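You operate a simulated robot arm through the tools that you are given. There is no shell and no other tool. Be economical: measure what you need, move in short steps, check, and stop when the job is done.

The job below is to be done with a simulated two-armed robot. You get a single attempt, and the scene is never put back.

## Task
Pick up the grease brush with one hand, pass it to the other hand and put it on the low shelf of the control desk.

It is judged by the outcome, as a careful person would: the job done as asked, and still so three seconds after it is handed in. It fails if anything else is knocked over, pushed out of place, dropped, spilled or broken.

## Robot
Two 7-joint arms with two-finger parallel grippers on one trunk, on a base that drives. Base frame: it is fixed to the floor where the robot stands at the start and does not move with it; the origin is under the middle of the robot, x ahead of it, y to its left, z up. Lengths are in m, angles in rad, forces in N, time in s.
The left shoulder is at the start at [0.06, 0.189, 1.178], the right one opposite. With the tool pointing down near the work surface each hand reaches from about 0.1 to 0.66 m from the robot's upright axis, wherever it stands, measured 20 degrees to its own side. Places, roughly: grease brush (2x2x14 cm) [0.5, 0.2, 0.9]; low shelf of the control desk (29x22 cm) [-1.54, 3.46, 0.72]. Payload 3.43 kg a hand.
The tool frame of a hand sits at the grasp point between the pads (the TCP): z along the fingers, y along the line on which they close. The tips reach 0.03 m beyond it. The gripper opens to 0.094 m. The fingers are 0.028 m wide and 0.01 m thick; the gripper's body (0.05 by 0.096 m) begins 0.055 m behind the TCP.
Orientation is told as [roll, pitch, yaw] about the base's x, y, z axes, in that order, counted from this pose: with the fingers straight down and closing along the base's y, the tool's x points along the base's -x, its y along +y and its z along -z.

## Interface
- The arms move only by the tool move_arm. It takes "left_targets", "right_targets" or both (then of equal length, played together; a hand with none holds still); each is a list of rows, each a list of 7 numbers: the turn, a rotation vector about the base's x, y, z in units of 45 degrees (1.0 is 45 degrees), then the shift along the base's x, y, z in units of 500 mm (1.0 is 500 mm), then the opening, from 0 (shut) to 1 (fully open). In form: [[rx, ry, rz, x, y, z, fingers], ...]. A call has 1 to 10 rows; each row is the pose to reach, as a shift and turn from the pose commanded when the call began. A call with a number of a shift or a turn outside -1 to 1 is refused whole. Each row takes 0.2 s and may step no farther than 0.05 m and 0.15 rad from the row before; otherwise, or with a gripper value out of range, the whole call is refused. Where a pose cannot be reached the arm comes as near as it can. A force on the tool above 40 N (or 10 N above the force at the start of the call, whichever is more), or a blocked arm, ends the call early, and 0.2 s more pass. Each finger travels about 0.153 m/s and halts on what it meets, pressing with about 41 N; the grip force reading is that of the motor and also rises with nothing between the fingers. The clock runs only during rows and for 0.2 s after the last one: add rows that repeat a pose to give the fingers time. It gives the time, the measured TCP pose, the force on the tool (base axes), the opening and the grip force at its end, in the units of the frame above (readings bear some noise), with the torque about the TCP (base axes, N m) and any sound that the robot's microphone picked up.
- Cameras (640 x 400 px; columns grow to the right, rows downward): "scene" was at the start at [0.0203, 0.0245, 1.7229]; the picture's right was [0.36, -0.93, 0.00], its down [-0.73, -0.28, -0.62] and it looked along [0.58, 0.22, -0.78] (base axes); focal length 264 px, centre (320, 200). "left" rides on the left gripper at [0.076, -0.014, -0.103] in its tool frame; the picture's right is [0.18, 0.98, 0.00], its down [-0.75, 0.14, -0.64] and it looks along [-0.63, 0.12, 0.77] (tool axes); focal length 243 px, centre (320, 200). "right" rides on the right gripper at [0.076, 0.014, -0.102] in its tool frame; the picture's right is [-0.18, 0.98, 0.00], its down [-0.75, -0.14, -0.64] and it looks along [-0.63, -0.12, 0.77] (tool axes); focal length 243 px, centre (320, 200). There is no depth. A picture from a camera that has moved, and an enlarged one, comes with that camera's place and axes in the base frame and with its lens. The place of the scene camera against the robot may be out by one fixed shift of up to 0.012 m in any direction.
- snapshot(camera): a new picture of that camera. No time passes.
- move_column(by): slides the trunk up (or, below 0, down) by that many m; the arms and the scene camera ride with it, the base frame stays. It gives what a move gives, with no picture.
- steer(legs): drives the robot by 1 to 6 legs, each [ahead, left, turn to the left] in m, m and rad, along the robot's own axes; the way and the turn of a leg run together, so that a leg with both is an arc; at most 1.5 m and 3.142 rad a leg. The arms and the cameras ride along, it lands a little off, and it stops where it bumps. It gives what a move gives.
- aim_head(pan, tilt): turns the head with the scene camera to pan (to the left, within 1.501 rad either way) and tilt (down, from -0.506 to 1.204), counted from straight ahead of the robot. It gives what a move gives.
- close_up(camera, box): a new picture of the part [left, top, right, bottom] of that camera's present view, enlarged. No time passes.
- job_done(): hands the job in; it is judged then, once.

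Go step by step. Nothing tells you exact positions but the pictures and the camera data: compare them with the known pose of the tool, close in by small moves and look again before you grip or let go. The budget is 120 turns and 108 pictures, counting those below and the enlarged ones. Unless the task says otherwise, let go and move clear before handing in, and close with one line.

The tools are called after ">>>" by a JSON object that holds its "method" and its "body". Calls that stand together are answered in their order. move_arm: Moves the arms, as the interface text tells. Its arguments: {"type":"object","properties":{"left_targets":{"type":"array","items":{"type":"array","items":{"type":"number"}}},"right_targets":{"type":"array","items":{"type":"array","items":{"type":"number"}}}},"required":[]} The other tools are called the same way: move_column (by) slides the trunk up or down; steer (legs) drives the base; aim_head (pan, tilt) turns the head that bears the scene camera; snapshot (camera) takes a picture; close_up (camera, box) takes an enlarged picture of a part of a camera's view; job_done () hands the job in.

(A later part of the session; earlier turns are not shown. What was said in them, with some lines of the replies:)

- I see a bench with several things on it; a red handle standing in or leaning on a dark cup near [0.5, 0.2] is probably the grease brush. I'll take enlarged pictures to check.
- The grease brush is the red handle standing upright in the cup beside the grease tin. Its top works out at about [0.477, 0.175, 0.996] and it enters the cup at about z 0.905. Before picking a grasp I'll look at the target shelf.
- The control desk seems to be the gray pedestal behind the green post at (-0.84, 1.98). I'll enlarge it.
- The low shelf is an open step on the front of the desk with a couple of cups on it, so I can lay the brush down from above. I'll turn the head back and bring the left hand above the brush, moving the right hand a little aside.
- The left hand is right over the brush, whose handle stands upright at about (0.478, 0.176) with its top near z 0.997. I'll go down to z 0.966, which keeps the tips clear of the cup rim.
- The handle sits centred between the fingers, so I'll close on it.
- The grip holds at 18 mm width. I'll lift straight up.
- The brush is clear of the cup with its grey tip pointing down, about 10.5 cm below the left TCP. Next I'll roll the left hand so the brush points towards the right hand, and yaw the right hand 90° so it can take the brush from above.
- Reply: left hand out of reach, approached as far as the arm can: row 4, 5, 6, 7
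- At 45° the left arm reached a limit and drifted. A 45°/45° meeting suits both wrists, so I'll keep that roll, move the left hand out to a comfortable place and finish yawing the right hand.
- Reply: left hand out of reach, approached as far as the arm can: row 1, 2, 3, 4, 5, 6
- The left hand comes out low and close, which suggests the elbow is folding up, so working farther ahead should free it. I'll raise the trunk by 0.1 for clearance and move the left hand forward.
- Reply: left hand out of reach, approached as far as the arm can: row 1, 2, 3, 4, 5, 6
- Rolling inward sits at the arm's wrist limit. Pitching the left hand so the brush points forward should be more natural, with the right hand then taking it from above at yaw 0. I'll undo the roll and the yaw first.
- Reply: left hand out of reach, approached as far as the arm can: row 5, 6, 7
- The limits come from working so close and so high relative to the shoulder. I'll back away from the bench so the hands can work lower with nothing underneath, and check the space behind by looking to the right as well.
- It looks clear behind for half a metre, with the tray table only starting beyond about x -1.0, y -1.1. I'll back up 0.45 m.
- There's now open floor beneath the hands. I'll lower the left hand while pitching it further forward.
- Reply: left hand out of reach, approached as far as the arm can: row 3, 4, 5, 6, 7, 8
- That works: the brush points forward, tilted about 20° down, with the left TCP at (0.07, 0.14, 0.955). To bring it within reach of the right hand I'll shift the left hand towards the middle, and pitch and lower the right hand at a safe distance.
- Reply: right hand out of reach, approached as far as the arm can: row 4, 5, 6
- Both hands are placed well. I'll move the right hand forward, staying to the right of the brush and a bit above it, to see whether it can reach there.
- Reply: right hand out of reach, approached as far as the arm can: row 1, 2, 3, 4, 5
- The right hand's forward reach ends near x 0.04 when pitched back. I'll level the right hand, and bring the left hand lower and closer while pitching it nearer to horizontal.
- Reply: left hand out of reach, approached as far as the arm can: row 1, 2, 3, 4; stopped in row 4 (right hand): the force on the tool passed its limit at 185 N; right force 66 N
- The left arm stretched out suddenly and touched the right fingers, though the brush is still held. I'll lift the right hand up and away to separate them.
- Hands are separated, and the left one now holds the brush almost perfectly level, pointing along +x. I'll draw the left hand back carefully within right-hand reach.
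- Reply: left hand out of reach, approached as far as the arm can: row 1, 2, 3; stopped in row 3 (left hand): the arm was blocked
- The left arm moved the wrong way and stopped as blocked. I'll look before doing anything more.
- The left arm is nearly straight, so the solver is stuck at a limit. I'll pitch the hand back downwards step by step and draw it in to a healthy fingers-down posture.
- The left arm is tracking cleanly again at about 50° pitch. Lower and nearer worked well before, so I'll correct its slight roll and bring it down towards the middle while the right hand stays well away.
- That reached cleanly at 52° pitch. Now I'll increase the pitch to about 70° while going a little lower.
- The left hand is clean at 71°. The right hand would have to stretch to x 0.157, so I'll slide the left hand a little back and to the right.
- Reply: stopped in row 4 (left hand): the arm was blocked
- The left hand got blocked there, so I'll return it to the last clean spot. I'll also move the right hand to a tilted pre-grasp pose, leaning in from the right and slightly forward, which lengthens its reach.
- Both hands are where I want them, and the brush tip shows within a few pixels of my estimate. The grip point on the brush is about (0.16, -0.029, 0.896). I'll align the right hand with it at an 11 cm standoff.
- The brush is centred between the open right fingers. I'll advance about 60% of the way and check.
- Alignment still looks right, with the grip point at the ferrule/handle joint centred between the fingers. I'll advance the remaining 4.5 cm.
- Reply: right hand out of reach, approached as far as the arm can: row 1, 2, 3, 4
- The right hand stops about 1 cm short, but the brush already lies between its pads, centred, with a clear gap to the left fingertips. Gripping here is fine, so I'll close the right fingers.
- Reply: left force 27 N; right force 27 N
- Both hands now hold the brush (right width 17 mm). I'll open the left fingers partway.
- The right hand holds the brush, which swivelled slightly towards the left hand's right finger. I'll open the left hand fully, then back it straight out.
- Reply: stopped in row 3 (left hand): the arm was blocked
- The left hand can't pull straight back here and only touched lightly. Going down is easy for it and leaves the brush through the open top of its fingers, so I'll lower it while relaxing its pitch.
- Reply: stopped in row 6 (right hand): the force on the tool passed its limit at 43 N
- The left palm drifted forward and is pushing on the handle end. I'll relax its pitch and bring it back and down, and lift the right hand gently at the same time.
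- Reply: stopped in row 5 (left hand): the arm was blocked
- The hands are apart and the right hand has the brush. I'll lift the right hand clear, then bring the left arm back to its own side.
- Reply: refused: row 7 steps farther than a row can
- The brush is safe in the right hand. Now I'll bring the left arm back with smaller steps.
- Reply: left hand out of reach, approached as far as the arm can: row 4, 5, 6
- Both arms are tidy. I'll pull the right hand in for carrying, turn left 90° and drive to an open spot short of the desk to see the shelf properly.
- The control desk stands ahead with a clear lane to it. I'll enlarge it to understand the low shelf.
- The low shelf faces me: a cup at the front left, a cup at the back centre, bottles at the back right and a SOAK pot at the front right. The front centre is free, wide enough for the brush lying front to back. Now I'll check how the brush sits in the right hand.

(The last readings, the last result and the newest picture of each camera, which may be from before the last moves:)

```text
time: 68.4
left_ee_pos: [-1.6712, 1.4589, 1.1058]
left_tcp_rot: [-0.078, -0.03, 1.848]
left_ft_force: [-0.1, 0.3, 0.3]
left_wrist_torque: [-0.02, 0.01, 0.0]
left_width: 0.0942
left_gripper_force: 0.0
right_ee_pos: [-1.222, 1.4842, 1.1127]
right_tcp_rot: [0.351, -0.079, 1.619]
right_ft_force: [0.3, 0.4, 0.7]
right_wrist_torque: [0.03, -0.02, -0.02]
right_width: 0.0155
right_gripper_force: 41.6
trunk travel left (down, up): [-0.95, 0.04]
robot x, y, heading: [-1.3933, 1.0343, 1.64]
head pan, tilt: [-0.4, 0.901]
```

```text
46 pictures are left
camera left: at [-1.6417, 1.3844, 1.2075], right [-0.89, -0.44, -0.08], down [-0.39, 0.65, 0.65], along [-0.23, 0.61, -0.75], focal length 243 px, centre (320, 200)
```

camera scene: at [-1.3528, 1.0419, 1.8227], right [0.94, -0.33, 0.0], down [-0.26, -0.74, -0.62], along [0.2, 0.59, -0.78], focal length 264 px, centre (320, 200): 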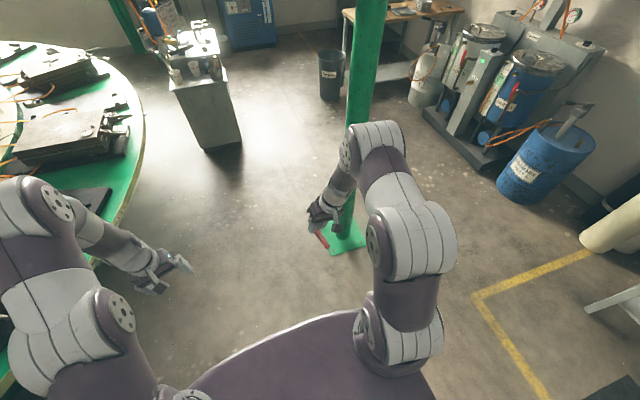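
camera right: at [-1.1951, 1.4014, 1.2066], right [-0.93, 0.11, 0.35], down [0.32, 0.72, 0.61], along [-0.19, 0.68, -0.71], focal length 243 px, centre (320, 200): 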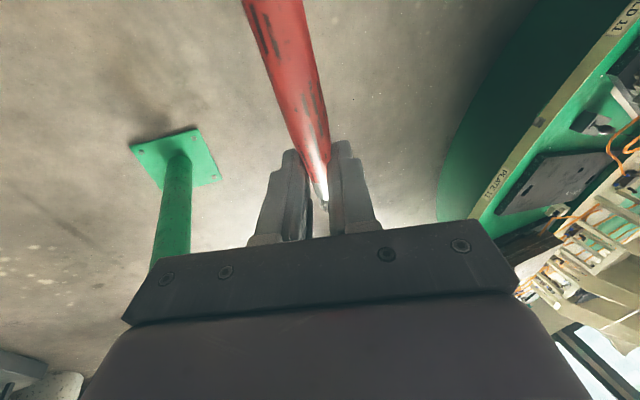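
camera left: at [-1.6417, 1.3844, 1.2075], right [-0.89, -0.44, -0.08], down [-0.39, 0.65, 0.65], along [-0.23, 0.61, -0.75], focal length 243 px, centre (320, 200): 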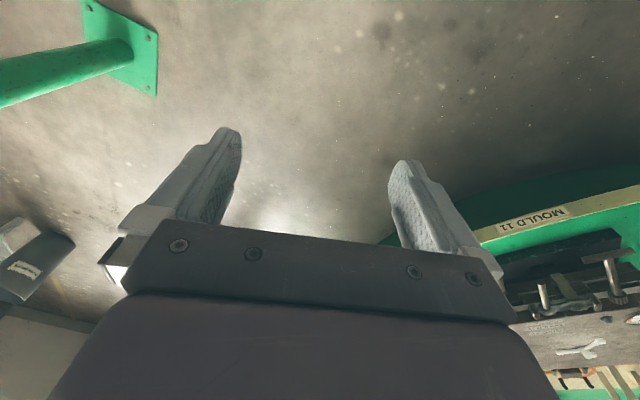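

The brush is well held, with its handle pointing back towards me. I'll level the right hand's roll, then measure the brush's tilt.

>>> {"method": "move_arm", "body": {"right_targets": [[-0.016, -0.09, 0, 0, 0, 0, 0], [-0.032, -0.18, 0, 0, 0, 0, 0], [-0.048, -0.27, 0, 0, 0, 0, 0], [-0.064, -0.36, 0, 0, 0, 0, 0], [-0.08, -0.452, 0, 0, 0, 0, 0], [-0.08, -0.452, 0, 0, 0, 0, 0]]}}

>>> {"method": "close_up", "body": {"camera": "scene", "box": [270, 160, 390, 260]}}

>>> {"method": "snapshot", "body": {"camera": "right"}}

```text
time: 69.8
left_ee_pos: [-1.6698, 1.4596, 1.1058]
left_tcp_rot: [-0.079, -0.029, 1.848]
left_ft_force: [-1.0, 0.1, -0.2]
left_wrist_torque: [-0.04, 0.02, -0.02]
left_width: 0.0939
left_gripper_force: 0.0
right_ee_pos: [-1.2212, 1.4848, 1.1113]
right_tcp_rot: [0.001, -0.001, 1.634]
right_ft_force: [0.7, 0.8, -0.2]
right_wrist_torque: [0.0, -0.01, 0.01]
right_width: 0.0157
right_gripper_force: 41.0
trunk travel left (down, up): [-0.95, 0.04]
robot x, y, heading: [-1.3944, 1.035, 1.637]
head pan, tilt: [-0.4, 0.901]
```

```text
4.00 times, centred on (330, 210) of scene
camera zoom: at [-1.3523, 1.0418, 1.8226], right [0.94, -0.33, 0.0], down [-0.26, -0.74, -0.62], along [0.2, 0.59, -0.78], focal length 1055 px, centre (280, 160)
```

zoom: 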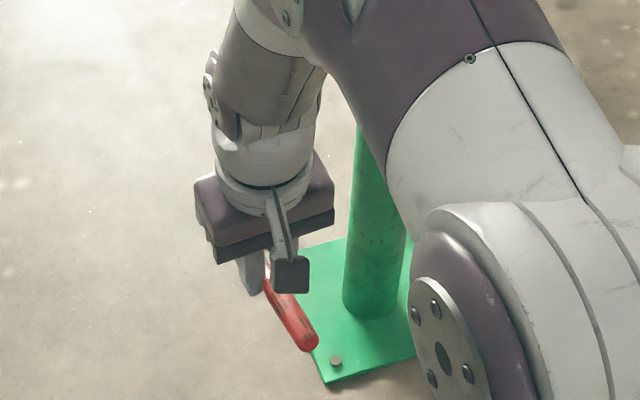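

```text
44 pictures are left
camera right: at [-1.2305, 1.408, 1.2141], right [-0.99, 0.12, 0.0], down [0.09, 0.76, 0.64], along [0.08, 0.64, -0.77], focal length 243 px, centre (320, 200)
```

right: 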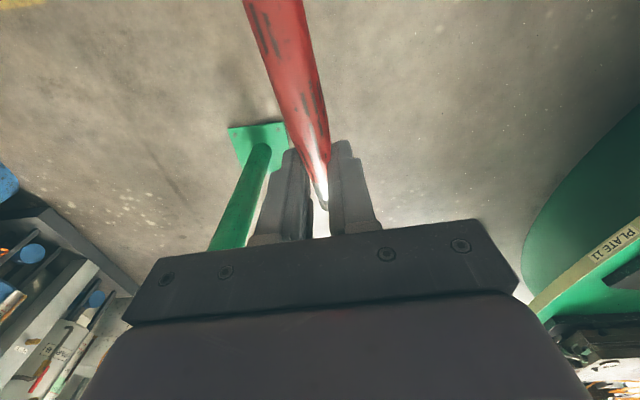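

The brush is held about 13° tail-up, which a matching pitch will level later. The lane ahead is clear, so I'll drive 1.1 m closer and look again.

>>> {"method": "steer", "body": {"legs": [[1.1, 0, 0]]}}

>>> {"method": "aim_head", "body": {"pan": 0.05, "tilt": 0.7}}

>>> {"method": "snapshot", "body": {"camera": "scene"}}

>>> {"method": "close_up", "body": {"camera": "scene", "box": [220, 90, 380, 200]}}

```text
time: 75.3
left_ee_pos: [-1.7317, 2.5465, 1.1072]
left_tcp_rot: [-0.08, -0.029, 1.84]
left_ft_force: [-0.4, -0.3, 0.1]
left_wrist_torque: [-0.03, 0.02, 0.0]
left_width: 0.094
left_gripper_force: 0.0
right_ee_pos: [-1.2843, 2.5689, 1.1126]
right_tcp_rot: [0.002, 0.002, 1.625]
right_ft_force: [0.6, 1.0, -1.1]
right_wrist_torque: [-0.01, 0.01, -0.03]
right_width: 0.0155
right_gripper_force: 41.0
trunk travel left (down, up): [-0.95, 0.04]
robot x, y, heading: [-1.4576, 2.1222, 1.625]
head pan, tilt: [-0.4, 0.901]
```

```text
time: 76.2
left_ee_pos: [-1.7319, 2.5478, 1.1067]
left_tcp_rot: [-0.078, -0.03, 1.838]
left_ft_force: [-0.3, -0.2, -0.1]
left_wrist_torque: [0.01, 0.02, -0.02]
left_width: 0.094
left_gripper_force: 0.0
right_ee_pos: [-1.2829, 2.5699, 1.1118]
right_tcp_rot: [0.003, 0.003, 1.624]
right_ft_force: [-0.2, 0.1, 0.8]
right_wrist_torque: [-0.03, -0.02, -0.02]
right_width: 0.0158
right_gripper_force: 41.0
trunk travel left (down, up): [-0.95, 0.04]
robot x, y, heading: [-1.4585, 2.1221, 1.629]
head pan, tilt: [0.051, 0.7]
```

```text
43 pictures are left
camera scene: at [-1.4527, 2.1417, 1.8387], right [0.99, 0.11, 0.0], down [0.07, -0.64, -0.76], along [-0.08, 0.76, -0.64], focal length 264 px, centre (320, 200)
```

scene: 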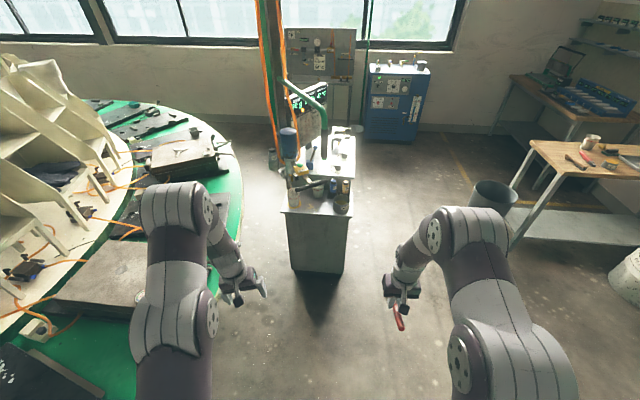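

```text
3.64 times, centred on (300, 145) of scene
camera zoom: at [-1.4527, 2.1417, 1.8387], right [0.99, 0.11, 0.0], down [0.07, -0.64, -0.76], along [-0.08, 0.76, -0.64], focal length 959 px, centre (393, 400)
```

zoom: 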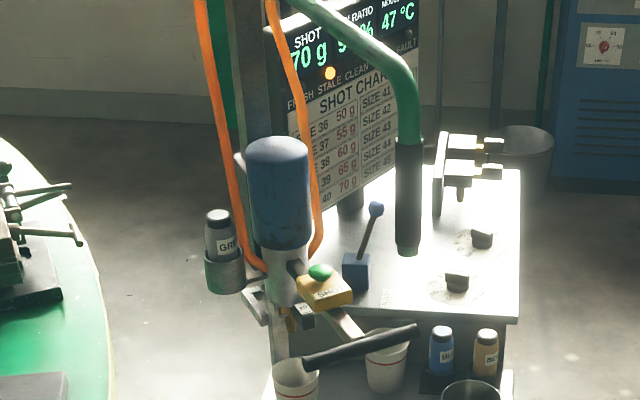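

Some dispensing equipment with a black handle hangs over the rear left of the shelf. I need a close view of the shelf itself.

>>> {"method": "close_up", "body": {"camera": "scene", "box": [265, 165, 375, 235]}}

```text
5.71 times, centred on (320, 200) of scene
camera zoom: at [-1.4527, 2.1417, 1.8387], right [0.99, 0.11, 0.0], down [0.07, -0.64, -0.76], along [-0.08, 0.76, -0.64], focal length 1507 px, centre (320, 200)
```

zoom: 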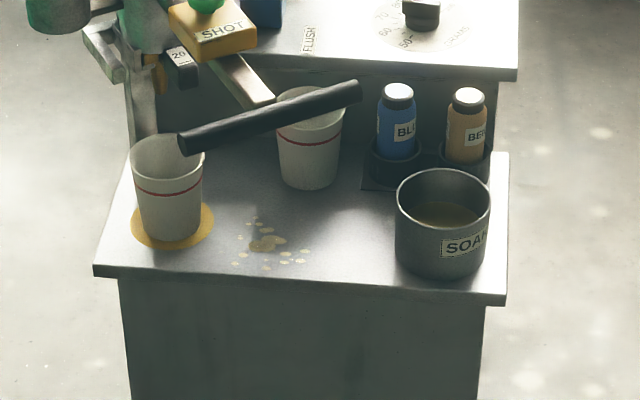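

I've triangulated the black dispenser handle at z about 1.05, sticking out over the front from (-1.69, 3.11) to (-1.54, 3.21), so I must not reach in beneath it. I'll come from the right of it, facing about 150°, and set the brush down near (-1.61, 3.39). First I'll sidestep to the right and fold the left arm back.

>>> {"method": "steer", "body": {"legs": [[0.3, -0.28, 0]]}}

>>> {"method": "move_arm", "body": {"left_targets": [[0, 0, 0, 0, 0, -0.07, 1], [0, 0, 0, -0.02, -0.02, -0.14, 1], [0, 0, 0, -0.05, -0.08, -0.2, 1], [0, 0, 0, -0.08, -0.15, -0.24, 1], [0, 0, 0, -0.11, -0.22, -0.28, 1], [0, 0, 0, -0.14, -0.29, -0.3, 1], [0, 0, 0, -0.17, -0.36, -0.3, 1]]}}

>>> {"method": "snapshot", "body": {"camera": "scene"}}

```text
time: 78.8
left_ee_pos: [-1.4604, 2.8596, 1.1061]
left_tcp_rot: [-0.081, -0.029, 1.84]
left_ft_force: [-0.1, -0.5, 1.1]
left_wrist_torque: [0.01, 0.04, 0.02]
left_width: 0.0939
left_gripper_force: 0.1
right_ee_pos: [-1.0122, 2.8826, 1.1131]
right_tcp_rot: [0.0, 0.0, 1.623]
right_ft_force: [-0.4, -0.5, 0.5]
right_wrist_torque: [-0.02, 0.01, -0.02]
right_width: 0.0154
right_gripper_force: 40.9
trunk travel left (down, up): [-0.95, 0.04]
robot x, y, heading: [-1.1858, 2.4323, 1.625]
head pan, tilt: [0.051, 0.7]
```

```text
time: 80.4
left_ee_pos: [-1.5433, 2.6766, 0.9557]
left_tcp_rot: [-0.08, -0.032, 1.842]
left_ft_force: [-0.2, 0.0, 0.0]
left_wrist_torque: [0.02, 0.02, 0.02]
left_width: 0.094
left_gripper_force: 0.1
right_ee_pos: [-1.0111, 2.8808, 1.1136]
right_tcp_rot: [0.0, 0.003, 1.623]
right_ft_force: [-0.4, -0.3, -0.8]
right_wrist_torque: [0.02, -0.03, -0.03]
right_width: 0.0154
right_gripper_force: 41.3
trunk travel left (down, up): [-0.95, 0.04]
robot x, y, heading: [-1.1847, 2.4309, 1.627]
head pan, tilt: [0.051, 0.7]
```

```text
40 pictures are left
camera scene: at [-1.1824, 2.4521, 1.8388], right [0.99, 0.11, 0.0], down [0.07, -0.64, -0.77], along [-0.08, 0.76, -0.64], focal length 264 px, centre (320, 200)
```

scene: 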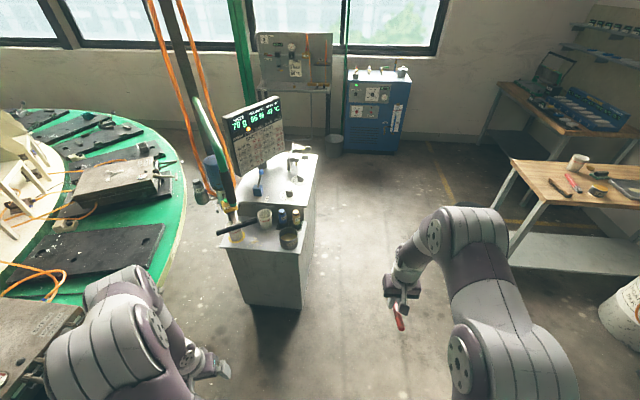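

The left arm is folded back nicely. Next I'll bring the right hand nearer the centreline and pitch it 13° forward so the brush lies level.

>>> {"method": "move_arm", "body": {"right_targets": [[0.06, 0.003, 0, -0.06, -0.003, 0, 0], [0.12, 0.006, 0, -0.12, -0.006, 0, 0], [0.18, 0.01, 0, -0.18, -0.01, 0, 0], [0.24, 0.013, 0, -0.24, -0.013, 0, 0], [0.289, 0.016, 0, -0.3, -0.016, 0, 0], [0.289, 0.016, 0, -0.3, -0.016, 0, 0]]}}

>>> {"method": "steer", "body": {"legs": [[0, 0, 0.99], [0, -0.4, 0]]}}

>>> {"method": "aim_head", "body": {"pan": -0.1, "tilt": 0.8}}

>>> {"method": "snapshot", "body": {"camera": "scene"}}

```text
time: 81.8
left_ee_pos: [-1.5417, 2.68, 0.9539]
left_tcp_rot: [-0.078, -0.029, 1.84]
left_ft_force: [0.6, 0.0, 0.8]
left_wrist_torque: [-0.02, 0.04, -0.02]
left_width: 0.0941
left_gripper_force: 0.1
right_ee_pos: [-1.1596, 2.873, 1.1126]
right_tcp_rot: [0.003, -0.226, 1.622]
right_ft_force: [0.3, 0.5, -0.5]
right_wrist_torque: [0.02, 0.02, 0.03]
right_width: 0.0155
right_gripper_force: 40.7
trunk travel left (down, up): [-0.95, 0.04]
robot x, y, heading: [-1.1838, 2.4338, 1.626]
head pan, tilt: [0.051, 0.7]
```

```text
time: 86.8
left_ee_pos: [-1.3848, 2.6166, 0.9537]
left_tcp_rot: [-0.081, -0.031, 2.833]
left_ft_force: [-0.2, -0.8, -0.1]
left_wrist_torque: [0.02, 0.01, -0.02]
left_width: 0.0939
left_gripper_force: 0.0
right_ee_pos: [-1.3392, 3.0421, 1.1131]
right_tcp_rot: [0.002, -0.226, 2.62]
right_ft_force: [-0.5, -0.4, -0.1]
right_wrist_torque: [0.03, 0.01, 0.01]
right_width: 0.0153
right_gripper_force: 41.4
trunk travel left (down, up): [-0.95, 0.04]
robot x, y, heading: [-0.9843, 2.7843, 2.619]
head pan, tilt: [0.051, 0.7]
```

```text
time: 87.5
left_ee_pos: [-1.3842, 2.617, 0.9552]
left_tcp_rot: [-0.078, -0.028, 2.834]
left_ft_force: [-0.4, 0.2, 0.7]
left_wrist_torque: [0.03, 0.01, -0.02]
left_width: 0.0939
left_gripper_force: 0.1
right_ee_pos: [-1.3401, 3.0432, 1.1133]
right_tcp_rot: [0.004, -0.225, 2.62]
right_ft_force: [-0.2, -0.6, -0.6]
right_wrist_torque: [0.0, 0.02, -0.01]
right_width: 0.0156
right_gripper_force: 41.0
trunk travel left (down, up): [-0.95, 0.04]
robot x, y, heading: [-0.9835, 2.783, 2.62]
head pan, tilt: [-0.099, 0.799]
```

```text
39 pictures are left
camera scene: at [-0.9872, 2.7983, 1.8305], right [0.58, 0.81, 0.0], down [0.58, -0.42, -0.7], along [-0.57, 0.4, -0.72], focal length 264 px, centre (320, 200)
```

scene: 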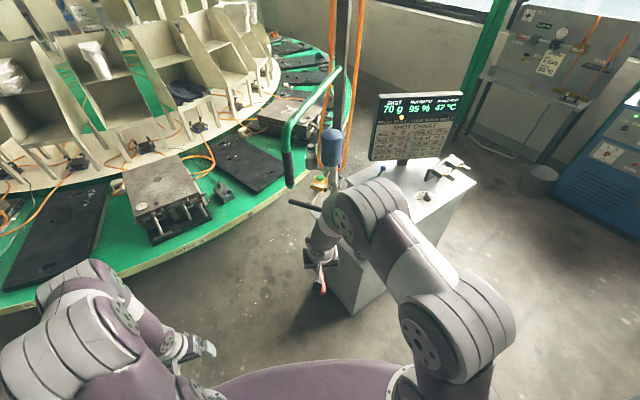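

The obstacles are confirmed: the lever end at about (-1.545, 3.21, 1.05), and a vertical grip above (-1.545, 3.07) from z 1.25 up. My path stays to the right of both, so I'll go right, then part of the way ahead, and look.

>>> {"method": "steer", "body": {"legs": [[0, -0.16, 0], [0.16, 0, 0]]}}

>>> {"method": "aim_head", "body": {"pan": 0.25, "tilt": 0.9}}

>>> {"method": "snapshot", "body": {"camera": "scene"}}

>>> {"method": "snapshot", "body": {"camera": "right"}}

```text
time: 90.0
left_ee_pos: [-1.4429, 2.8342, 0.955]
left_tcp_rot: [-0.079, -0.032, 2.839]
left_ft_force: [0.3, 0.6, -0.2]
left_wrist_torque: [0.02, 0.04, 0.01]
left_width: 0.094
left_gripper_force: 0.1
right_ee_pos: [-1.3989, 3.26, 1.1133]
right_tcp_rot: [0.003, -0.227, 2.621]
right_ft_force: [0.0, 0.3, -0.8]
right_wrist_torque: [0.01, 0.02, -0.02]
right_width: 0.0157
right_gripper_force: 41.5
trunk travel left (down, up): [-0.95, 0.04]
robot x, y, heading: [-1.0479, 3.004, 2.625]
head pan, tilt: [-0.099, 0.799]
```

```text
time: 90.8
left_ee_pos: [-1.4455, 2.8352, 0.954]
left_tcp_rot: [-0.079, -0.028, 2.838]
left_ft_force: [0.3, 0.2, -0.3]
left_wrist_torque: [0.01, -0.01, -0.01]
left_width: 0.094
left_gripper_force: 0.0
right_ee_pos: [-1.4016, 3.2613, 1.1118]
right_tcp_rot: [0.001, -0.224, 2.62]
right_ft_force: [0.1, 0.0, -0.1]
right_wrist_torque: [0.01, 0.03, -0.01]
right_width: 0.0155
right_gripper_force: 41.3
trunk travel left (down, up): [-0.95, 0.04]
robot x, y, heading: [-1.0436, 3.0022, 2.628]
head pan, tilt: [0.25, 0.901]
```

```text
38 pictures are left
camera scene: at [-1.0569, 2.9904, 1.8226], right [0.27, 0.96, 0.0], down [0.76, -0.21, -0.62], along [-0.6, 0.16, -0.78], focal length 264 px, centre (320, 200)
```

scene: 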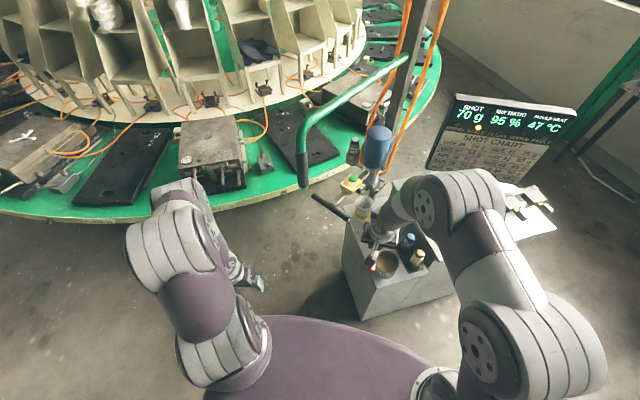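

```text
37 pictures are left
camera right: at [-1.3252, 3.2012, 1.195], right [-0.64, -0.76, 0.04], down [-0.44, 0.42, 0.79], along [-0.62, 0.49, -0.61], focal length 243 px, centre (320, 200)
```

right: 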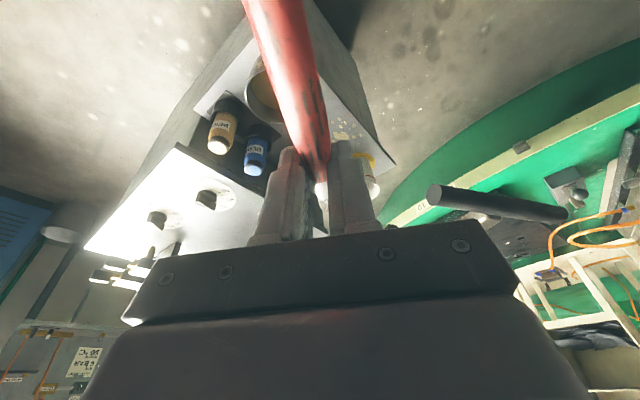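

The lever end is confirmed at (-1.545, 3.235, 1.047), 9 cm left of my hand's path. For more room I'll step right, turn a little further left (to 2.85) and then move ahead.

>>> {"method": "steer", "body": {"legs": [[0, -0.13, 0], [0, 0, 0.224], [0.07, -0.029, 0]]}}

>>> {"method": "snapshot", "body": {"camera": "scene"}}

>>> {"method": "snapshot", "body": {"camera": "right"}}

```text
time: 93.5
left_ee_pos: [-1.3872, 2.9055, 0.9541]
left_tcp_rot: [-0.082, -0.031, 3.063]
left_ft_force: [-0.1, -0.2, 0.6]
left_wrist_torque: [0.01, 0.01, 0.01]
left_width: 0.0942
left_gripper_force: 0.0
right_ee_pos: [-1.4398, 3.33, 1.1151]
right_tcp_rot: [0.003, -0.228, 2.848]
right_ft_force: [0.9, -0.6, -0.3]
right_wrist_torque: [0.02, -0.01, 0.02]
right_width: 0.0157
right_gripper_force: 41.8
trunk travel left (down, up): [-0.95, 0.04]
robot x, y, heading: [-1.0374, 3.1611, 2.855]
head pan, tilt: [0.25, 0.901]
```

```text
36 pictures are left
camera scene: at [-1.0408, 3.1387, 1.8227], right [0.04, 1.0, 0.0], down [0.78, -0.03, -0.62], along [-0.62, 0.03, -0.78], focal length 264 px, centre (320, 200)
```

scene: 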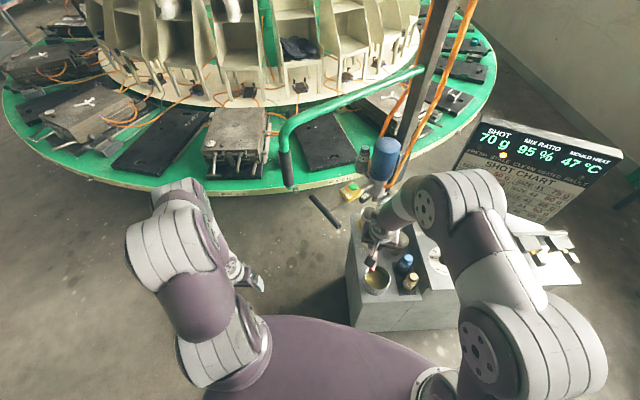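

```text
35 pictures are left
camera right: at [-1.3515, 3.2881, 1.1968], right [-0.46, -0.89, 0.04], down [-0.52, 0.31, 0.8], along [-0.72, 0.34, -0.6], focal length 243 px, centre (320, 200)
```

right: 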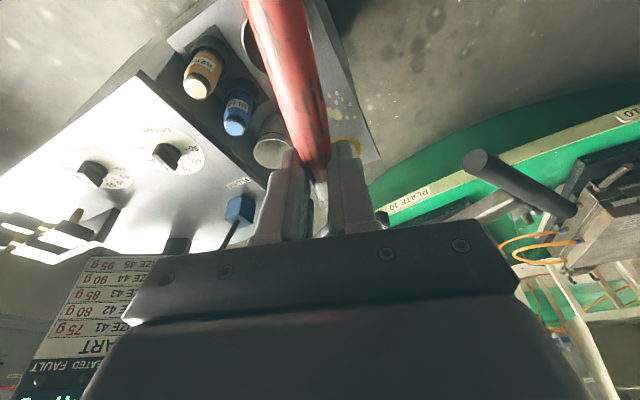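

There's room for a bit more forward. I'll advance 5 cm, then lower the trunk 0.2 m and look again.

>>> {"method": "steer", "body": {"legs": [[0.05, 0, 0]]}}

>>> {"method": "move_column", "body": {"by": -0.2}}

>>> {"method": "aim_head", "body": {"pan": 0.2, "tilt": 0.85}}

>>> {"method": "snapshot", "body": {"camera": "scene"}}

>>> {"method": "snapshot", "body": {"camera": "right"}}

```text
time: 94.5
left_ee_pos: [-1.4341, 2.9208, 0.9547]
left_tcp_rot: [-0.081, -0.033, 3.064]
left_ft_force: [0.0, -0.4, -0.6]
left_wrist_torque: [0.03, 0.0, 0.0]
left_width: 0.094
left_gripper_force: 0.1
right_ee_pos: [-1.4857, 3.3458, 1.1139]
right_tcp_rot: [0.002, -0.231, 2.846]
right_ft_force: [0.2, 0.7, -0.3]
right_wrist_torque: [0.02, 0.04, 0.0]
right_width: 0.0154
right_gripper_force: 41.1
trunk travel left (down, up): [-0.95, 0.04]
robot x, y, heading: [-1.0839, 3.1724, 2.85]
head pan, tilt: [0.25, 0.901]
```

```text
time: 96.6
left_ee_pos: [-1.4399, 2.9215, 0.7536]
left_tcp_rot: [-0.082, -0.03, 3.063]
left_ft_force: [-0.8, -0.5, 0.3]
left_wrist_torque: [0.02, -0.02, 0.02]
left_width: 0.0941
left_gripper_force: 0.0
right_ee_pos: [-1.4916, 3.3465, 0.9131]
right_tcp_rot: [0.002, -0.223, 2.847]
right_ft_force: [1.3, -1.2, -0.6]
right_wrist_torque: [-0.02, -0.01, 0.01]
right_width: 0.0155
right_gripper_force: 40.9
trunk travel left (down, up): [-0.75, 0.24]
robot x, y, heading: [-1.0844, 3.1754, 2.849]
head pan, tilt: [0.25, 0.901]
```

```text
time: 97.2
left_ee_pos: [-1.4384, 2.9221, 0.7542]
left_tcp_rot: [-0.081, -0.029, 3.064]
left_ft_force: [-0.9, 0.0, -0.6]
left_wrist_torque: [-0.02, -0.01, -0.04]
left_width: 0.0941
left_gripper_force: 0.0
right_ee_pos: [-1.4908, 3.3472, 0.9118]
right_tcp_rot: [0.003, -0.223, 2.847]
right_ft_force: [0.3, 0.0, 0.3]
right_wrist_torque: [0.03, 0.02, -0.02]
right_width: 0.0157
right_gripper_force: 41.3
trunk travel left (down, up): [-0.75, 0.24]
robot x, y, heading: [-1.0854, 3.1701, 2.844]
head pan, tilt: [0.201, 0.85]
```

```text
34 pictures are left
camera scene: at [-1.0968, 3.161, 1.6265], right [0.09, 1.0, 0.0], down [0.75, -0.07, -0.66], along [-0.66, 0.06, -0.75], focal length 264 px, centre (320, 200)
```

scene: 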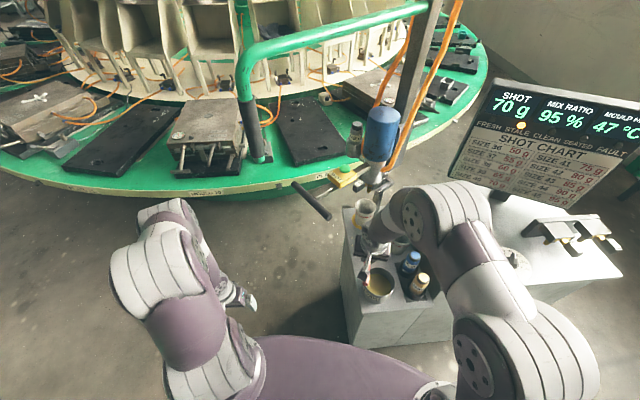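

```text
33 pictures are left
camera right: at [-1.4027, 3.3055, 0.9954], right [-0.46, -0.89, 0.04], down [-0.52, 0.31, 0.79], along [-0.72, 0.34, -0.61], focal length 243 px, centre (320, 200)
```

right: 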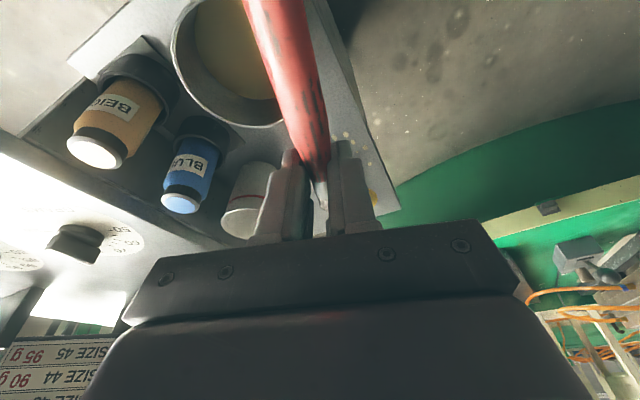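

The hand is lowered and everything is clear. I'll move forward over the free spot at z 0.88, yawing slightly so the brush points towards heading 2.6.

>>> {"method": "move_arm", "body": {"right_targets": [[0, 0, -0.08, -0.065, 0.024, 0, 0], [0, 0, -0.16, -0.13, 0.048, -0.02, 0], [0, 0, -0.24, -0.195, 0.072, -0.04, 0], [0, 0, -0.3, -0.258, 0.096, -0.06, 0], [0, 0, -0.3, -0.258, 0.096, -0.06, 0]]}}

>>> {"method": "snapshot", "body": {"camera": "right"}}

>>> {"method": "close_up", "body": {"camera": "scene", "box": [280, 130, 480, 330]}}

```text
time: 98.5
left_ee_pos: [-1.4389, 2.9218, 0.7537]
left_tcp_rot: [-0.08, -0.028, 3.063]
left_ft_force: [0.8, 0.2, -0.2]
left_wrist_torque: [0.02, 0.0, -0.03]
left_width: 0.094
left_gripper_force: 0.1
right_ee_pos: [-1.6192, 3.3941, 0.8833]
right_tcp_rot: [0.001, -0.224, 2.612]
right_ft_force: [-0.3, 0.2, 0.0]
right_wrist_torque: [-0.02, -0.01, 0.03]
right_width: 0.0157
right_gripper_force: 41.2
trunk travel left (down, up): [-0.75, 0.24]
robot x, y, heading: [-1.0855, 3.1742, 2.849]
head pan, tilt: [0.201, 0.85]
```

```text
32 pictures are left
camera right: at [-1.5426, 3.3328, 0.9661], right [-0.65, -0.76, 0.04], down [-0.44, 0.42, 0.79], along [-0.62, 0.5, -0.61], focal length 243 px, centre (320, 200)
```

right: 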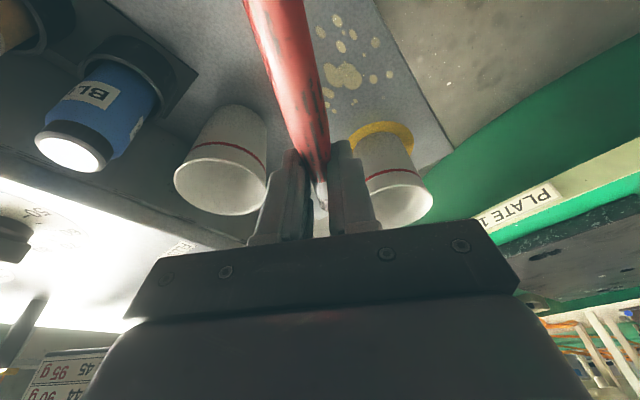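

```text
2.00 times, centred on (380, 230) of scene
camera zoom: at [-1.0957, 3.1607, 1.6265], right [0.09, 1.0, 0.0], down [0.75, -0.07, -0.66], along [-0.66, 0.06, -0.75], focal length 527 px, centre (200, 140)
```

zoom: 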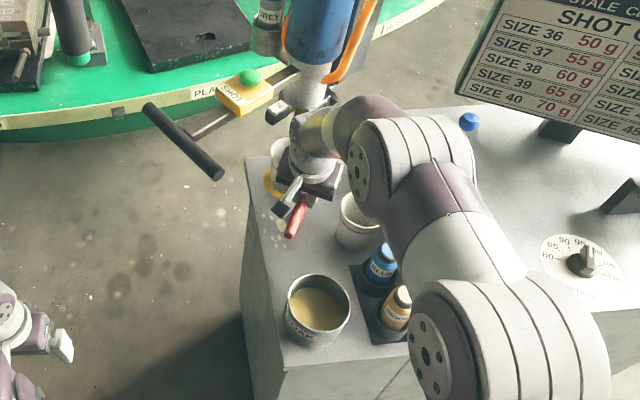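

I've reached the spot above the stain, and the remeasured free space fits. The front edge is at y about 3.325, the back cup at (-1.613, 3.506), the left cup at (-1.76, 3.394) and the pot at (-1.455, 3.39). I'll yaw back slightly to keep the tail on the shelf and descend to z 0.775.

>>> {"method": "move_arm", "body": {"right_targets": [[0, 0, 0.1, -0.01, -0.006, 0, 0], [0, 0, 0.2, -0.02, -0.012, -0.03, 0], [0, 0, 0.25, -0.022, -0.012, -0.09, 0], [0, 0, 0.25, -0.022, -0.012, -0.15, 0], [0, 0, 0.25, -0.022, -0.012, -0.2, 0], [0, 0, 0.25, -0.022, -0.012, -0.216, 0]]}}

>>> {"method": "snapshot", "body": {"camera": "right"}}

>>> {"method": "close_up", "body": {"camera": "scene", "box": [280, 150, 440, 310]}}

```text
time: 99.8
left_ee_pos: [-1.4392, 2.9213, 0.7534]
left_tcp_rot: [-0.08, -0.027, 3.064]
left_ft_force: [0.5, -0.1, -0.3]
left_wrist_torque: [0.0, 0.01, -0.02]
left_width: 0.094
left_gripper_force: 0.1
right_ee_pos: [-1.6325, 3.3894, 0.7744]
right_tcp_rot: [0.002, -0.226, 2.807]
right_ft_force: [0.1, 0.4, 0.0]
right_wrist_torque: [-0.01, 0.01, 0.01]
right_width: 0.0155
right_gripper_force: 40.9
trunk travel left (down, up): [-0.75, 0.24]
robot x, y, heading: [-1.0864, 3.1728, 2.853]
head pan, tilt: [0.201, 0.85]
```

```text
30 pictures are left
camera right: at [-1.5458, 3.3448, 0.8567], right [-0.49, -0.87, 0.04], down [-0.51, 0.33, 0.79], along [-0.7, 0.37, -0.61], focal length 243 px, centre (320, 200)
```

right: 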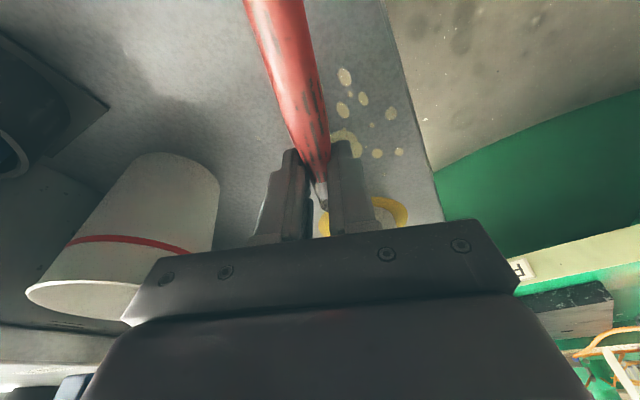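

```text
2.50 times, centred on (360, 230) of scene
camera zoom: at [-1.0969, 3.1611, 1.6265], right [0.09, 1.0, 0.0], down [0.75, -0.07, -0.66], along [-0.66, 0.06, -0.75], focal length 659 px, centre (220, 125)
```

zoom: 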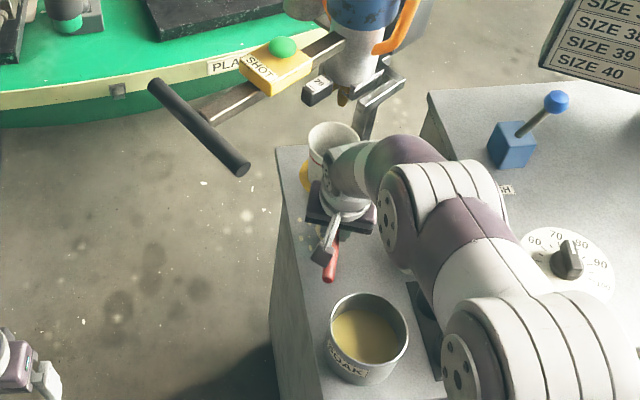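

All clear with about 2 cm to go. I'll lower in small steps and watch the force.

>>> {"method": "move_arm", "body": {"right_targets": [[0, 0, 0, 0, 0, -0.012, 0], [0, 0, 0, 0, 0, -0.024, 0], [0, 0, 0, 0, 0, -0.024, 0]]}}

>>> {"method": "snapshot", "body": {"camera": "right"}}

```text
time: 100.7
left_ee_pos: [-1.4384, 2.9215, 0.7521]
left_tcp_rot: [-0.08, -0.028, 3.063]
left_ft_force: [-0.2, -0.7, 0.7]
left_wrist_torque: [0.01, 0.03, -0.01]
left_width: 0.094
left_gripper_force: 0.0
right_ee_pos: [-1.6331, 3.3902, 0.763]
right_tcp_rot: [0.001, -0.224, 2.806]
right_ft_force: [0.3, -0.4, -0.2]
right_wrist_torque: [0.01, 0.0, 0.01]
right_width: 0.0153
right_gripper_force: 41.3
trunk travel left (down, up): [-0.75, 0.24]
robot x, y, heading: [-1.0845, 3.1716, 2.848]
head pan, tilt: [0.201, 0.85]
```

```text
28 pictures are left
camera right: at [-1.5453, 3.3447, 0.8452], right [-0.49, -0.87, 0.04], down [-0.51, 0.33, 0.79], along [-0.7, 0.37, -0.61], focal length 243 px, centre (320, 200)
```

right: 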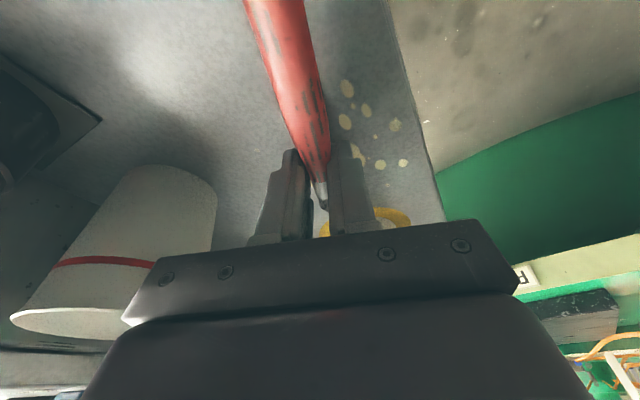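

No contact yet, so I'll continue down in 3 mm steps.

>>> {"method": "move_arm", "body": {"right_targets": [[0, 0, 0, 0, 0, -0.006, 0], [0, 0, 0, 0, 0, -0.012, 0], [0, 0, 0, 0, 0, -0.012, 0]]}}

>>> {"method": "move_arm", "body": {"right_targets": [[0, 0, 0, 0, 0, -0.006, 0], [0, 0, 0, 0, 0, -0.006, 0]]}}

```text
time: 101.5
left_ee_pos: [-1.439, 2.9213, 0.7531]
left_tcp_rot: [-0.08, -0.029, 3.062]
left_ft_force: [-0.4, -0.8, -0.2]
left_wrist_torque: [-0.01, 0.0, -0.01]
left_width: 0.0939
left_gripper_force: 0.0
right_ee_pos: [-1.6315, 3.3889, 0.7563]
right_tcp_rot: [0.003, -0.224, 2.806]
right_ft_force: [0.1, 1.0, -0.2]
right_wrist_torque: [-0.01, -0.01, -0.03]
right_width: 0.0154
right_gripper_force: 40.9
trunk travel left (down, up): [-0.75, 0.24]
robot x, y, heading: [-1.0846, 3.1735, 2.848]
head pan, tilt: [0.201, 0.85]
```

```text
time: 102.0
left_ee_pos: [-1.4395, 2.9217, 0.7537]
left_tcp_rot: [-0.079, -0.027, 3.063]
left_ft_force: [0.5, 0.3, -0.3]
left_wrist_torque: [0.0, 0.03, 0.01]
left_width: 0.094
left_gripper_force: 0.1
right_ee_pos: [-1.6317, 3.3894, 0.7526]
right_tcp_rot: [0.001, -0.224, 2.806]
right_ft_force: [-1.0, -0.4, -0.9]
right_wrist_torque: [0.03, 0.03, 0.02]
right_width: 0.0155
right_gripper_force: 41.0
trunk travel left (down, up): [-0.75, 0.24]
robot x, y, heading: [-1.0799, 3.1741, 2.845]
head pan, tilt: [0.201, 0.85]
```

>>> {"method": "move_arm", "body": {"right_targets": [[0, 0, 0, 0, 0, -0.006, 0], [0, 0, 0, 0, 0, -0.006, 0]]}}

>>> {"method": "move_arm", "body": {"right_targets": [[0, 0, 0, 0, 0, -0.006, 0], [0, 0, 0, 0, 0, -0.006, 0]]}}

>>> {"method": "snapshot", "body": {"camera": "right"}}

```text
time: 102.7
left_ee_pos: [-1.4374, 2.9221, 0.7546]
left_tcp_rot: [-0.08, -0.03, 3.061]
left_ft_force: [0.4, 0.7, -0.7]
left_wrist_torque: [0.0, -0.02, 0.01]
left_width: 0.0938
left_gripper_force: 0.1
right_ee_pos: [-1.6321, 3.3886, 0.7527]
right_tcp_rot: [0.004, -0.228, 2.806]
right_ft_force: [1.2, 4.0, 12.0]
right_wrist_torque: [0.22, -0.15, 0.04]
right_width: 0.0153
right_gripper_force: 40.8
trunk travel left (down, up): [-0.75, 0.24]
robot x, y, heading: [-1.0869, 3.1707, 2.848]
head pan, tilt: [0.201, 0.85]
```

```text
time: 103.2
left_ee_pos: [-1.4368, 2.9217, 0.7541]
left_tcp_rot: [-0.081, -0.034, 3.064]
left_ft_force: [-0.5, 0.3, 0.2]
left_wrist_torque: [-0.03, 0.02, 0.01]
left_width: 0.0939
left_gripper_force: 0.1
right_ee_pos: [-1.6318, 3.388, 0.7523]
right_tcp_rot: [0.005, -0.233, 2.807]
right_ft_force: [-0.9, 3.7, 33.9]
right_wrist_torque: [0.34, -0.31, -0.13]
right_width: 0.0155
right_gripper_force: 40.7
trunk travel left (down, up): [-0.75, 0.24]
robot x, y, heading: [-1.0853, 3.175, 2.849]
head pan, tilt: [0.201, 0.85]
```

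```text
27 pictures are left
camera right: at [-1.5444, 3.3436, 0.8342], right [-0.49, -0.87, 0.05], down [-0.5, 0.33, 0.8], along [-0.71, 0.37, -0.6], focal length 243 px, centre (320, 200)
```

right: 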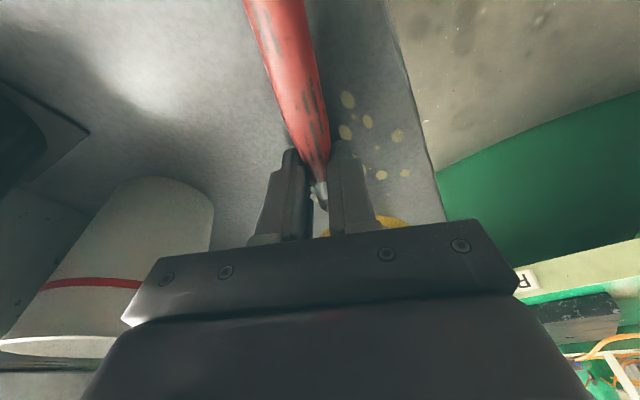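

I have contact with the shelf at z 0.7525. I'll ease off the 5 mm of overpress and open the fingers gently.

>>> {"method": "move_arm", "body": {"right_targets": [[0, 0, 0, 0, 0, 0.009, 0], [0, 0, 0, 0, 0, 0.009, 0.18], [0, 0, 0, 0, 0, 0.009, 0.22], [0, 0, 0, 0, 0, 0.009, 0.3], [0, 0, 0, 0, 0, 0.009, 0.45], [0, 0, 0, 0, 0, 0.009, 0.45]]}}

>>> {"method": "snapshot", "body": {"camera": "right"}}

>>> {"method": "close_up", "body": {"camera": "scene", "box": [320, 180, 420, 280]}}

```text
time: 104.7
left_ee_pos: [-1.4374, 2.9211, 0.7536]
left_tcp_rot: [-0.08, -0.029, 3.065]
left_ft_force: [0.5, -0.5, 0.3]
left_wrist_torque: [0.03, -0.01, 0.0]
left_width: 0.094
left_gripper_force: 0.0
right_ee_pos: [-1.6296, 3.3877, 0.7524]
right_tcp_rot: [0.0, -0.225, 2.805]
right_ft_force: [3.8, -6.4, 10.1]
right_wrist_torque: [-0.02, -0.25, -0.14]
right_width: 0.0392
right_gripper_force: 0.0
trunk travel left (down, up): [-0.75, 0.24]
robot x, y, heading: [-1.0869, 3.1726, 2.847]
head pan, tilt: [0.201, 0.85]
```

```text
26 pictures are left
camera right: at [-1.543, 3.3431, 0.8352], right [-0.49, -0.87, 0.04], down [-0.51, 0.33, 0.79], along [-0.7, 0.37, -0.61], focal length 243 px, centre (320, 200)
```

right: 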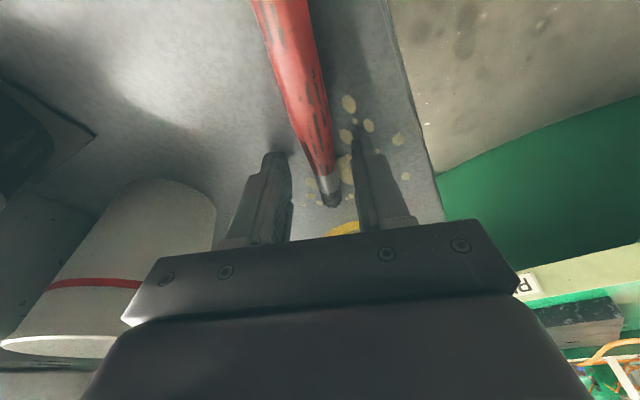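

```text
4.00 times, centred on (370, 230) of scene
camera zoom: at [-1.0948, 3.1592, 1.6265], right [0.09, 1.0, 0.0], down [0.75, -0.07, -0.66], along [-0.66, 0.06, -0.75], focal length 1055 px, centre (120, 80)
```

zoom: 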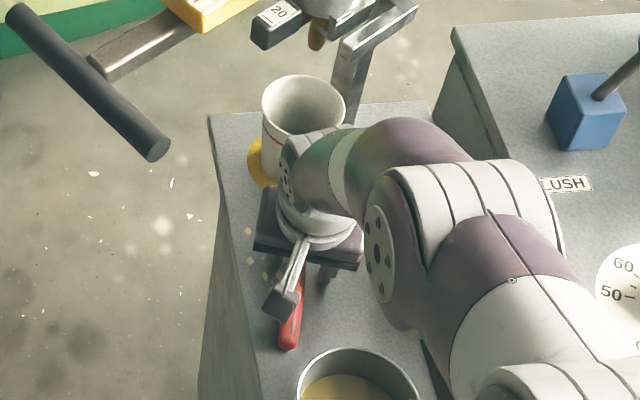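

The brush lies free on the shelf between the open fingers. I'll open slightly more and lift straight up, then retreat towards the robot.

>>> {"method": "move_arm", "body": {"right_targets": [[0, 0, 0, 0, 0, 0.006, 0.55], [0, 0, 0, 0, 0, 0.03, 0.55], [0, 0, 0, 0, 0, 0.08, 0.55], [0, 0, 0, 0, 0, 0.15, 0.55], [0, 0, 0, 0, 0, 0.22, 0.55], [0, 0, 0, 0, 0, 0.26, 0.55]]}}

>>> {"method": "snapshot", "body": {"camera": "right"}}

```text
time: 106.0
left_ee_pos: [-1.4377, 2.9222, 0.7541]
left_tcp_rot: [-0.081, -0.029, 3.063]
left_ft_force: [-0.4, -0.2, 0.1]
left_wrist_torque: [-0.03, -0.01, -0.01]
left_width: 0.0939
left_gripper_force: 0.0
right_ee_pos: [-1.6308, 3.3911, 0.884]
right_tcp_rot: [0.003, -0.224, 2.806]
right_ft_force: [0.2, -1.0, -0.1]
right_wrist_torque: [0.0, -0.03, -0.03]
right_width: 0.0518
right_gripper_force: 0.1
trunk travel left (down, up): [-0.75, 0.24]
robot x, y, heading: [-1.0848, 3.1736, 2.847]
head pan, tilt: [0.201, 0.85]
```

```text
24 pictures are left
camera right: at [-1.5445, 3.3451, 0.966], right [-0.49, -0.87, 0.04], down [-0.51, 0.33, 0.79], along [-0.7, 0.37, -0.61], focal length 243 px, centre (320, 200)
```

right: 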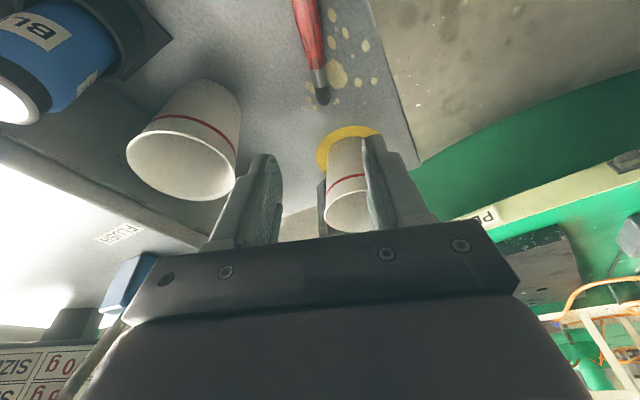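

The brush rests on the shelf and nothing has moved. I'll draw the hand back the way it came and reverse the base a little.

>>> {"method": "move_arm", "body": {"right_targets": [[0, 0, 0, 0.06, -0.02, 0.03, 0.55], [0, 0, 0, 0.13, -0.04, 0.06, 0.55], [0, 0, 0, 0.2, -0.06, 0.06, 0.55], [0, 0, 0, 0.27, -0.085, 0.06, 0.55], [0, 0, 0, 0.27, -0.085, 0.06, 0.55]]}}

>>> {"method": "steer", "body": {"legs": [[-0.3, 0, 0]]}}

>>> {"method": "aim_head", "body": {"pan": 0.05, "tilt": 0.7}}

>>> {"method": "snapshot", "body": {"camera": "scene"}}

>>> {"method": "snapshot", "body": {"camera": "right"}}

```text
time: 107.2
left_ee_pos: [-1.4396, 2.9224, 0.7532]
left_tcp_rot: [-0.082, -0.027, 3.063]
left_ft_force: [0.7, 0.5, 0.4]
left_wrist_torque: [-0.02, -0.01, -0.01]
left_width: 0.0941
left_gripper_force: 0.1
right_ee_pos: [-1.4983, 3.3486, 0.9124]
right_tcp_rot: [0.001, -0.224, 2.806]
right_ft_force: [-0.4, -1.2, -0.1]
right_wrist_torque: [0.0, 0.0, 0.0]
right_width: 0.0518
right_gripper_force: 0.0
trunk travel left (down, up): [-0.75, 0.24]
robot x, y, heading: [-1.0828, 3.1734, 2.848]
head pan, tilt: [0.201, 0.85]
```

```text
time: 109.3
left_ee_pos: [-1.1586, 2.8374, 0.7527]
left_tcp_rot: [-0.08, -0.029, 3.061]
left_ft_force: [0.6, 0.0, -0.1]
left_wrist_torque: [0.02, -0.01, -0.01]
left_width: 0.094
left_gripper_force: 0.1
right_ee_pos: [-1.2168, 3.263, 0.9119]
right_tcp_rot: [0.0, -0.224, 2.807]
right_ft_force: [0.9, 0.0, -0.1]
right_wrist_torque: [0.03, 0.0, 0.01]
right_width: 0.0519
right_gripper_force: 0.0
trunk travel left (down, up): [-0.75, 0.24]
robot x, y, heading: [-0.8055, 3.0905, 2.852]
head pan, tilt: [0.201, 0.85]
```

```text
time: 110.0
left_ee_pos: [-1.159, 2.8374, 0.7537]
left_tcp_rot: [-0.081, -0.028, 3.061]
left_ft_force: [-0.2, 0.5, -0.6]
left_wrist_torque: [0.02, 0.0, 0.0]
left_width: 0.0942
left_gripper_force: 0.0
right_ee_pos: [-1.2166, 3.2631, 0.9133]
right_tcp_rot: [0.001, -0.226, 2.808]
right_ft_force: [-0.3, -0.2, 0.3]
right_wrist_torque: [0.0, -0.01, -0.02]
right_width: 0.052
right_gripper_force: 0.1
trunk travel left (down, up): [-0.75, 0.24]
robot x, y, heading: [-0.8044, 3.0887, 2.845]
head pan, tilt: [0.051, 0.7]
```

```text
23 pictures are left
camera scene: at [-0.8212, 3.0895, 1.6387], right [0.24, 0.97, 0.0], down [0.63, -0.15, -0.76], along [-0.74, 0.18, -0.64], focal length 264 px, centre (320, 200)
```

scene: 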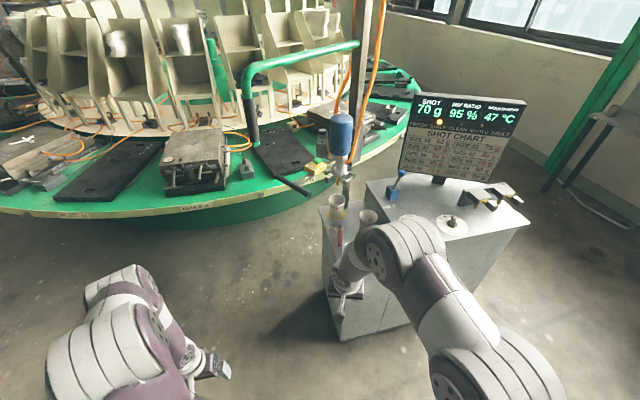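

```text
22 pictures are left
camera right: at [-1.1311, 3.2179, 0.996], right [-0.49, -0.87, 0.04], down [-0.51, 0.33, 0.79], along [-0.7, 0.37, -0.61], focal length 243 px, centre (320, 200)
```

right: 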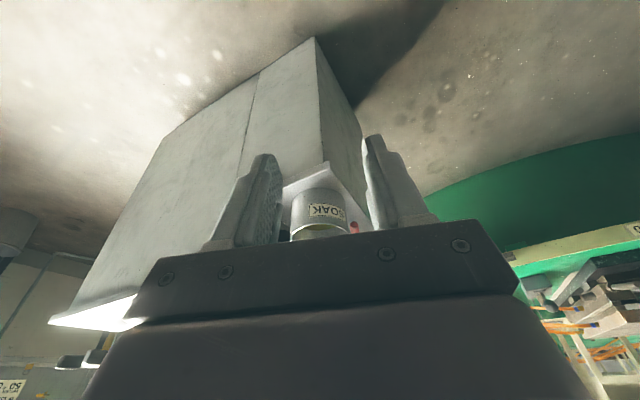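

>>> {"method": "close_up", "body": {"camera": "scene", "box": [300, 170, 400, 250]}}

```text
5.00 times, centred on (350, 210) of scene
camera zoom: at [-0.8212, 3.0895, 1.6387], right [0.24, 0.97, 0.0], down [0.63, -0.15, -0.76], along [-0.74, 0.18, -0.64], focal length 1318 px, centre (170, 150)
```

zoom: 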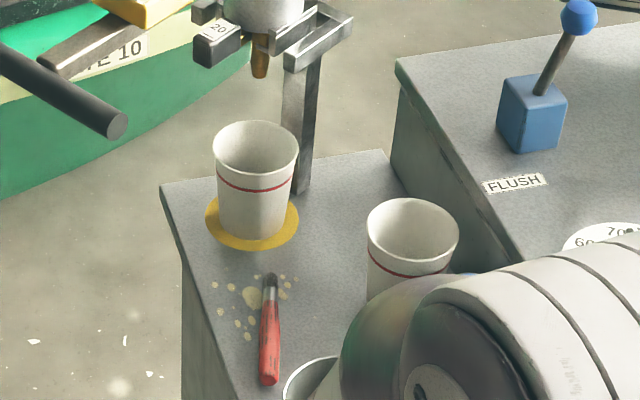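

The brush lies flat on the low shelf, the cups and pot are where they were, and both hands are clear. I'm handing in.

>>> {"method": "job_done", "body": {}}

```text
The job is handed in.
```

The left hand picked up the grease brush and passed it to the right, which laid it flat on the control desk's low shelf. In the last pictures both hands were clear and nothing else had moved.
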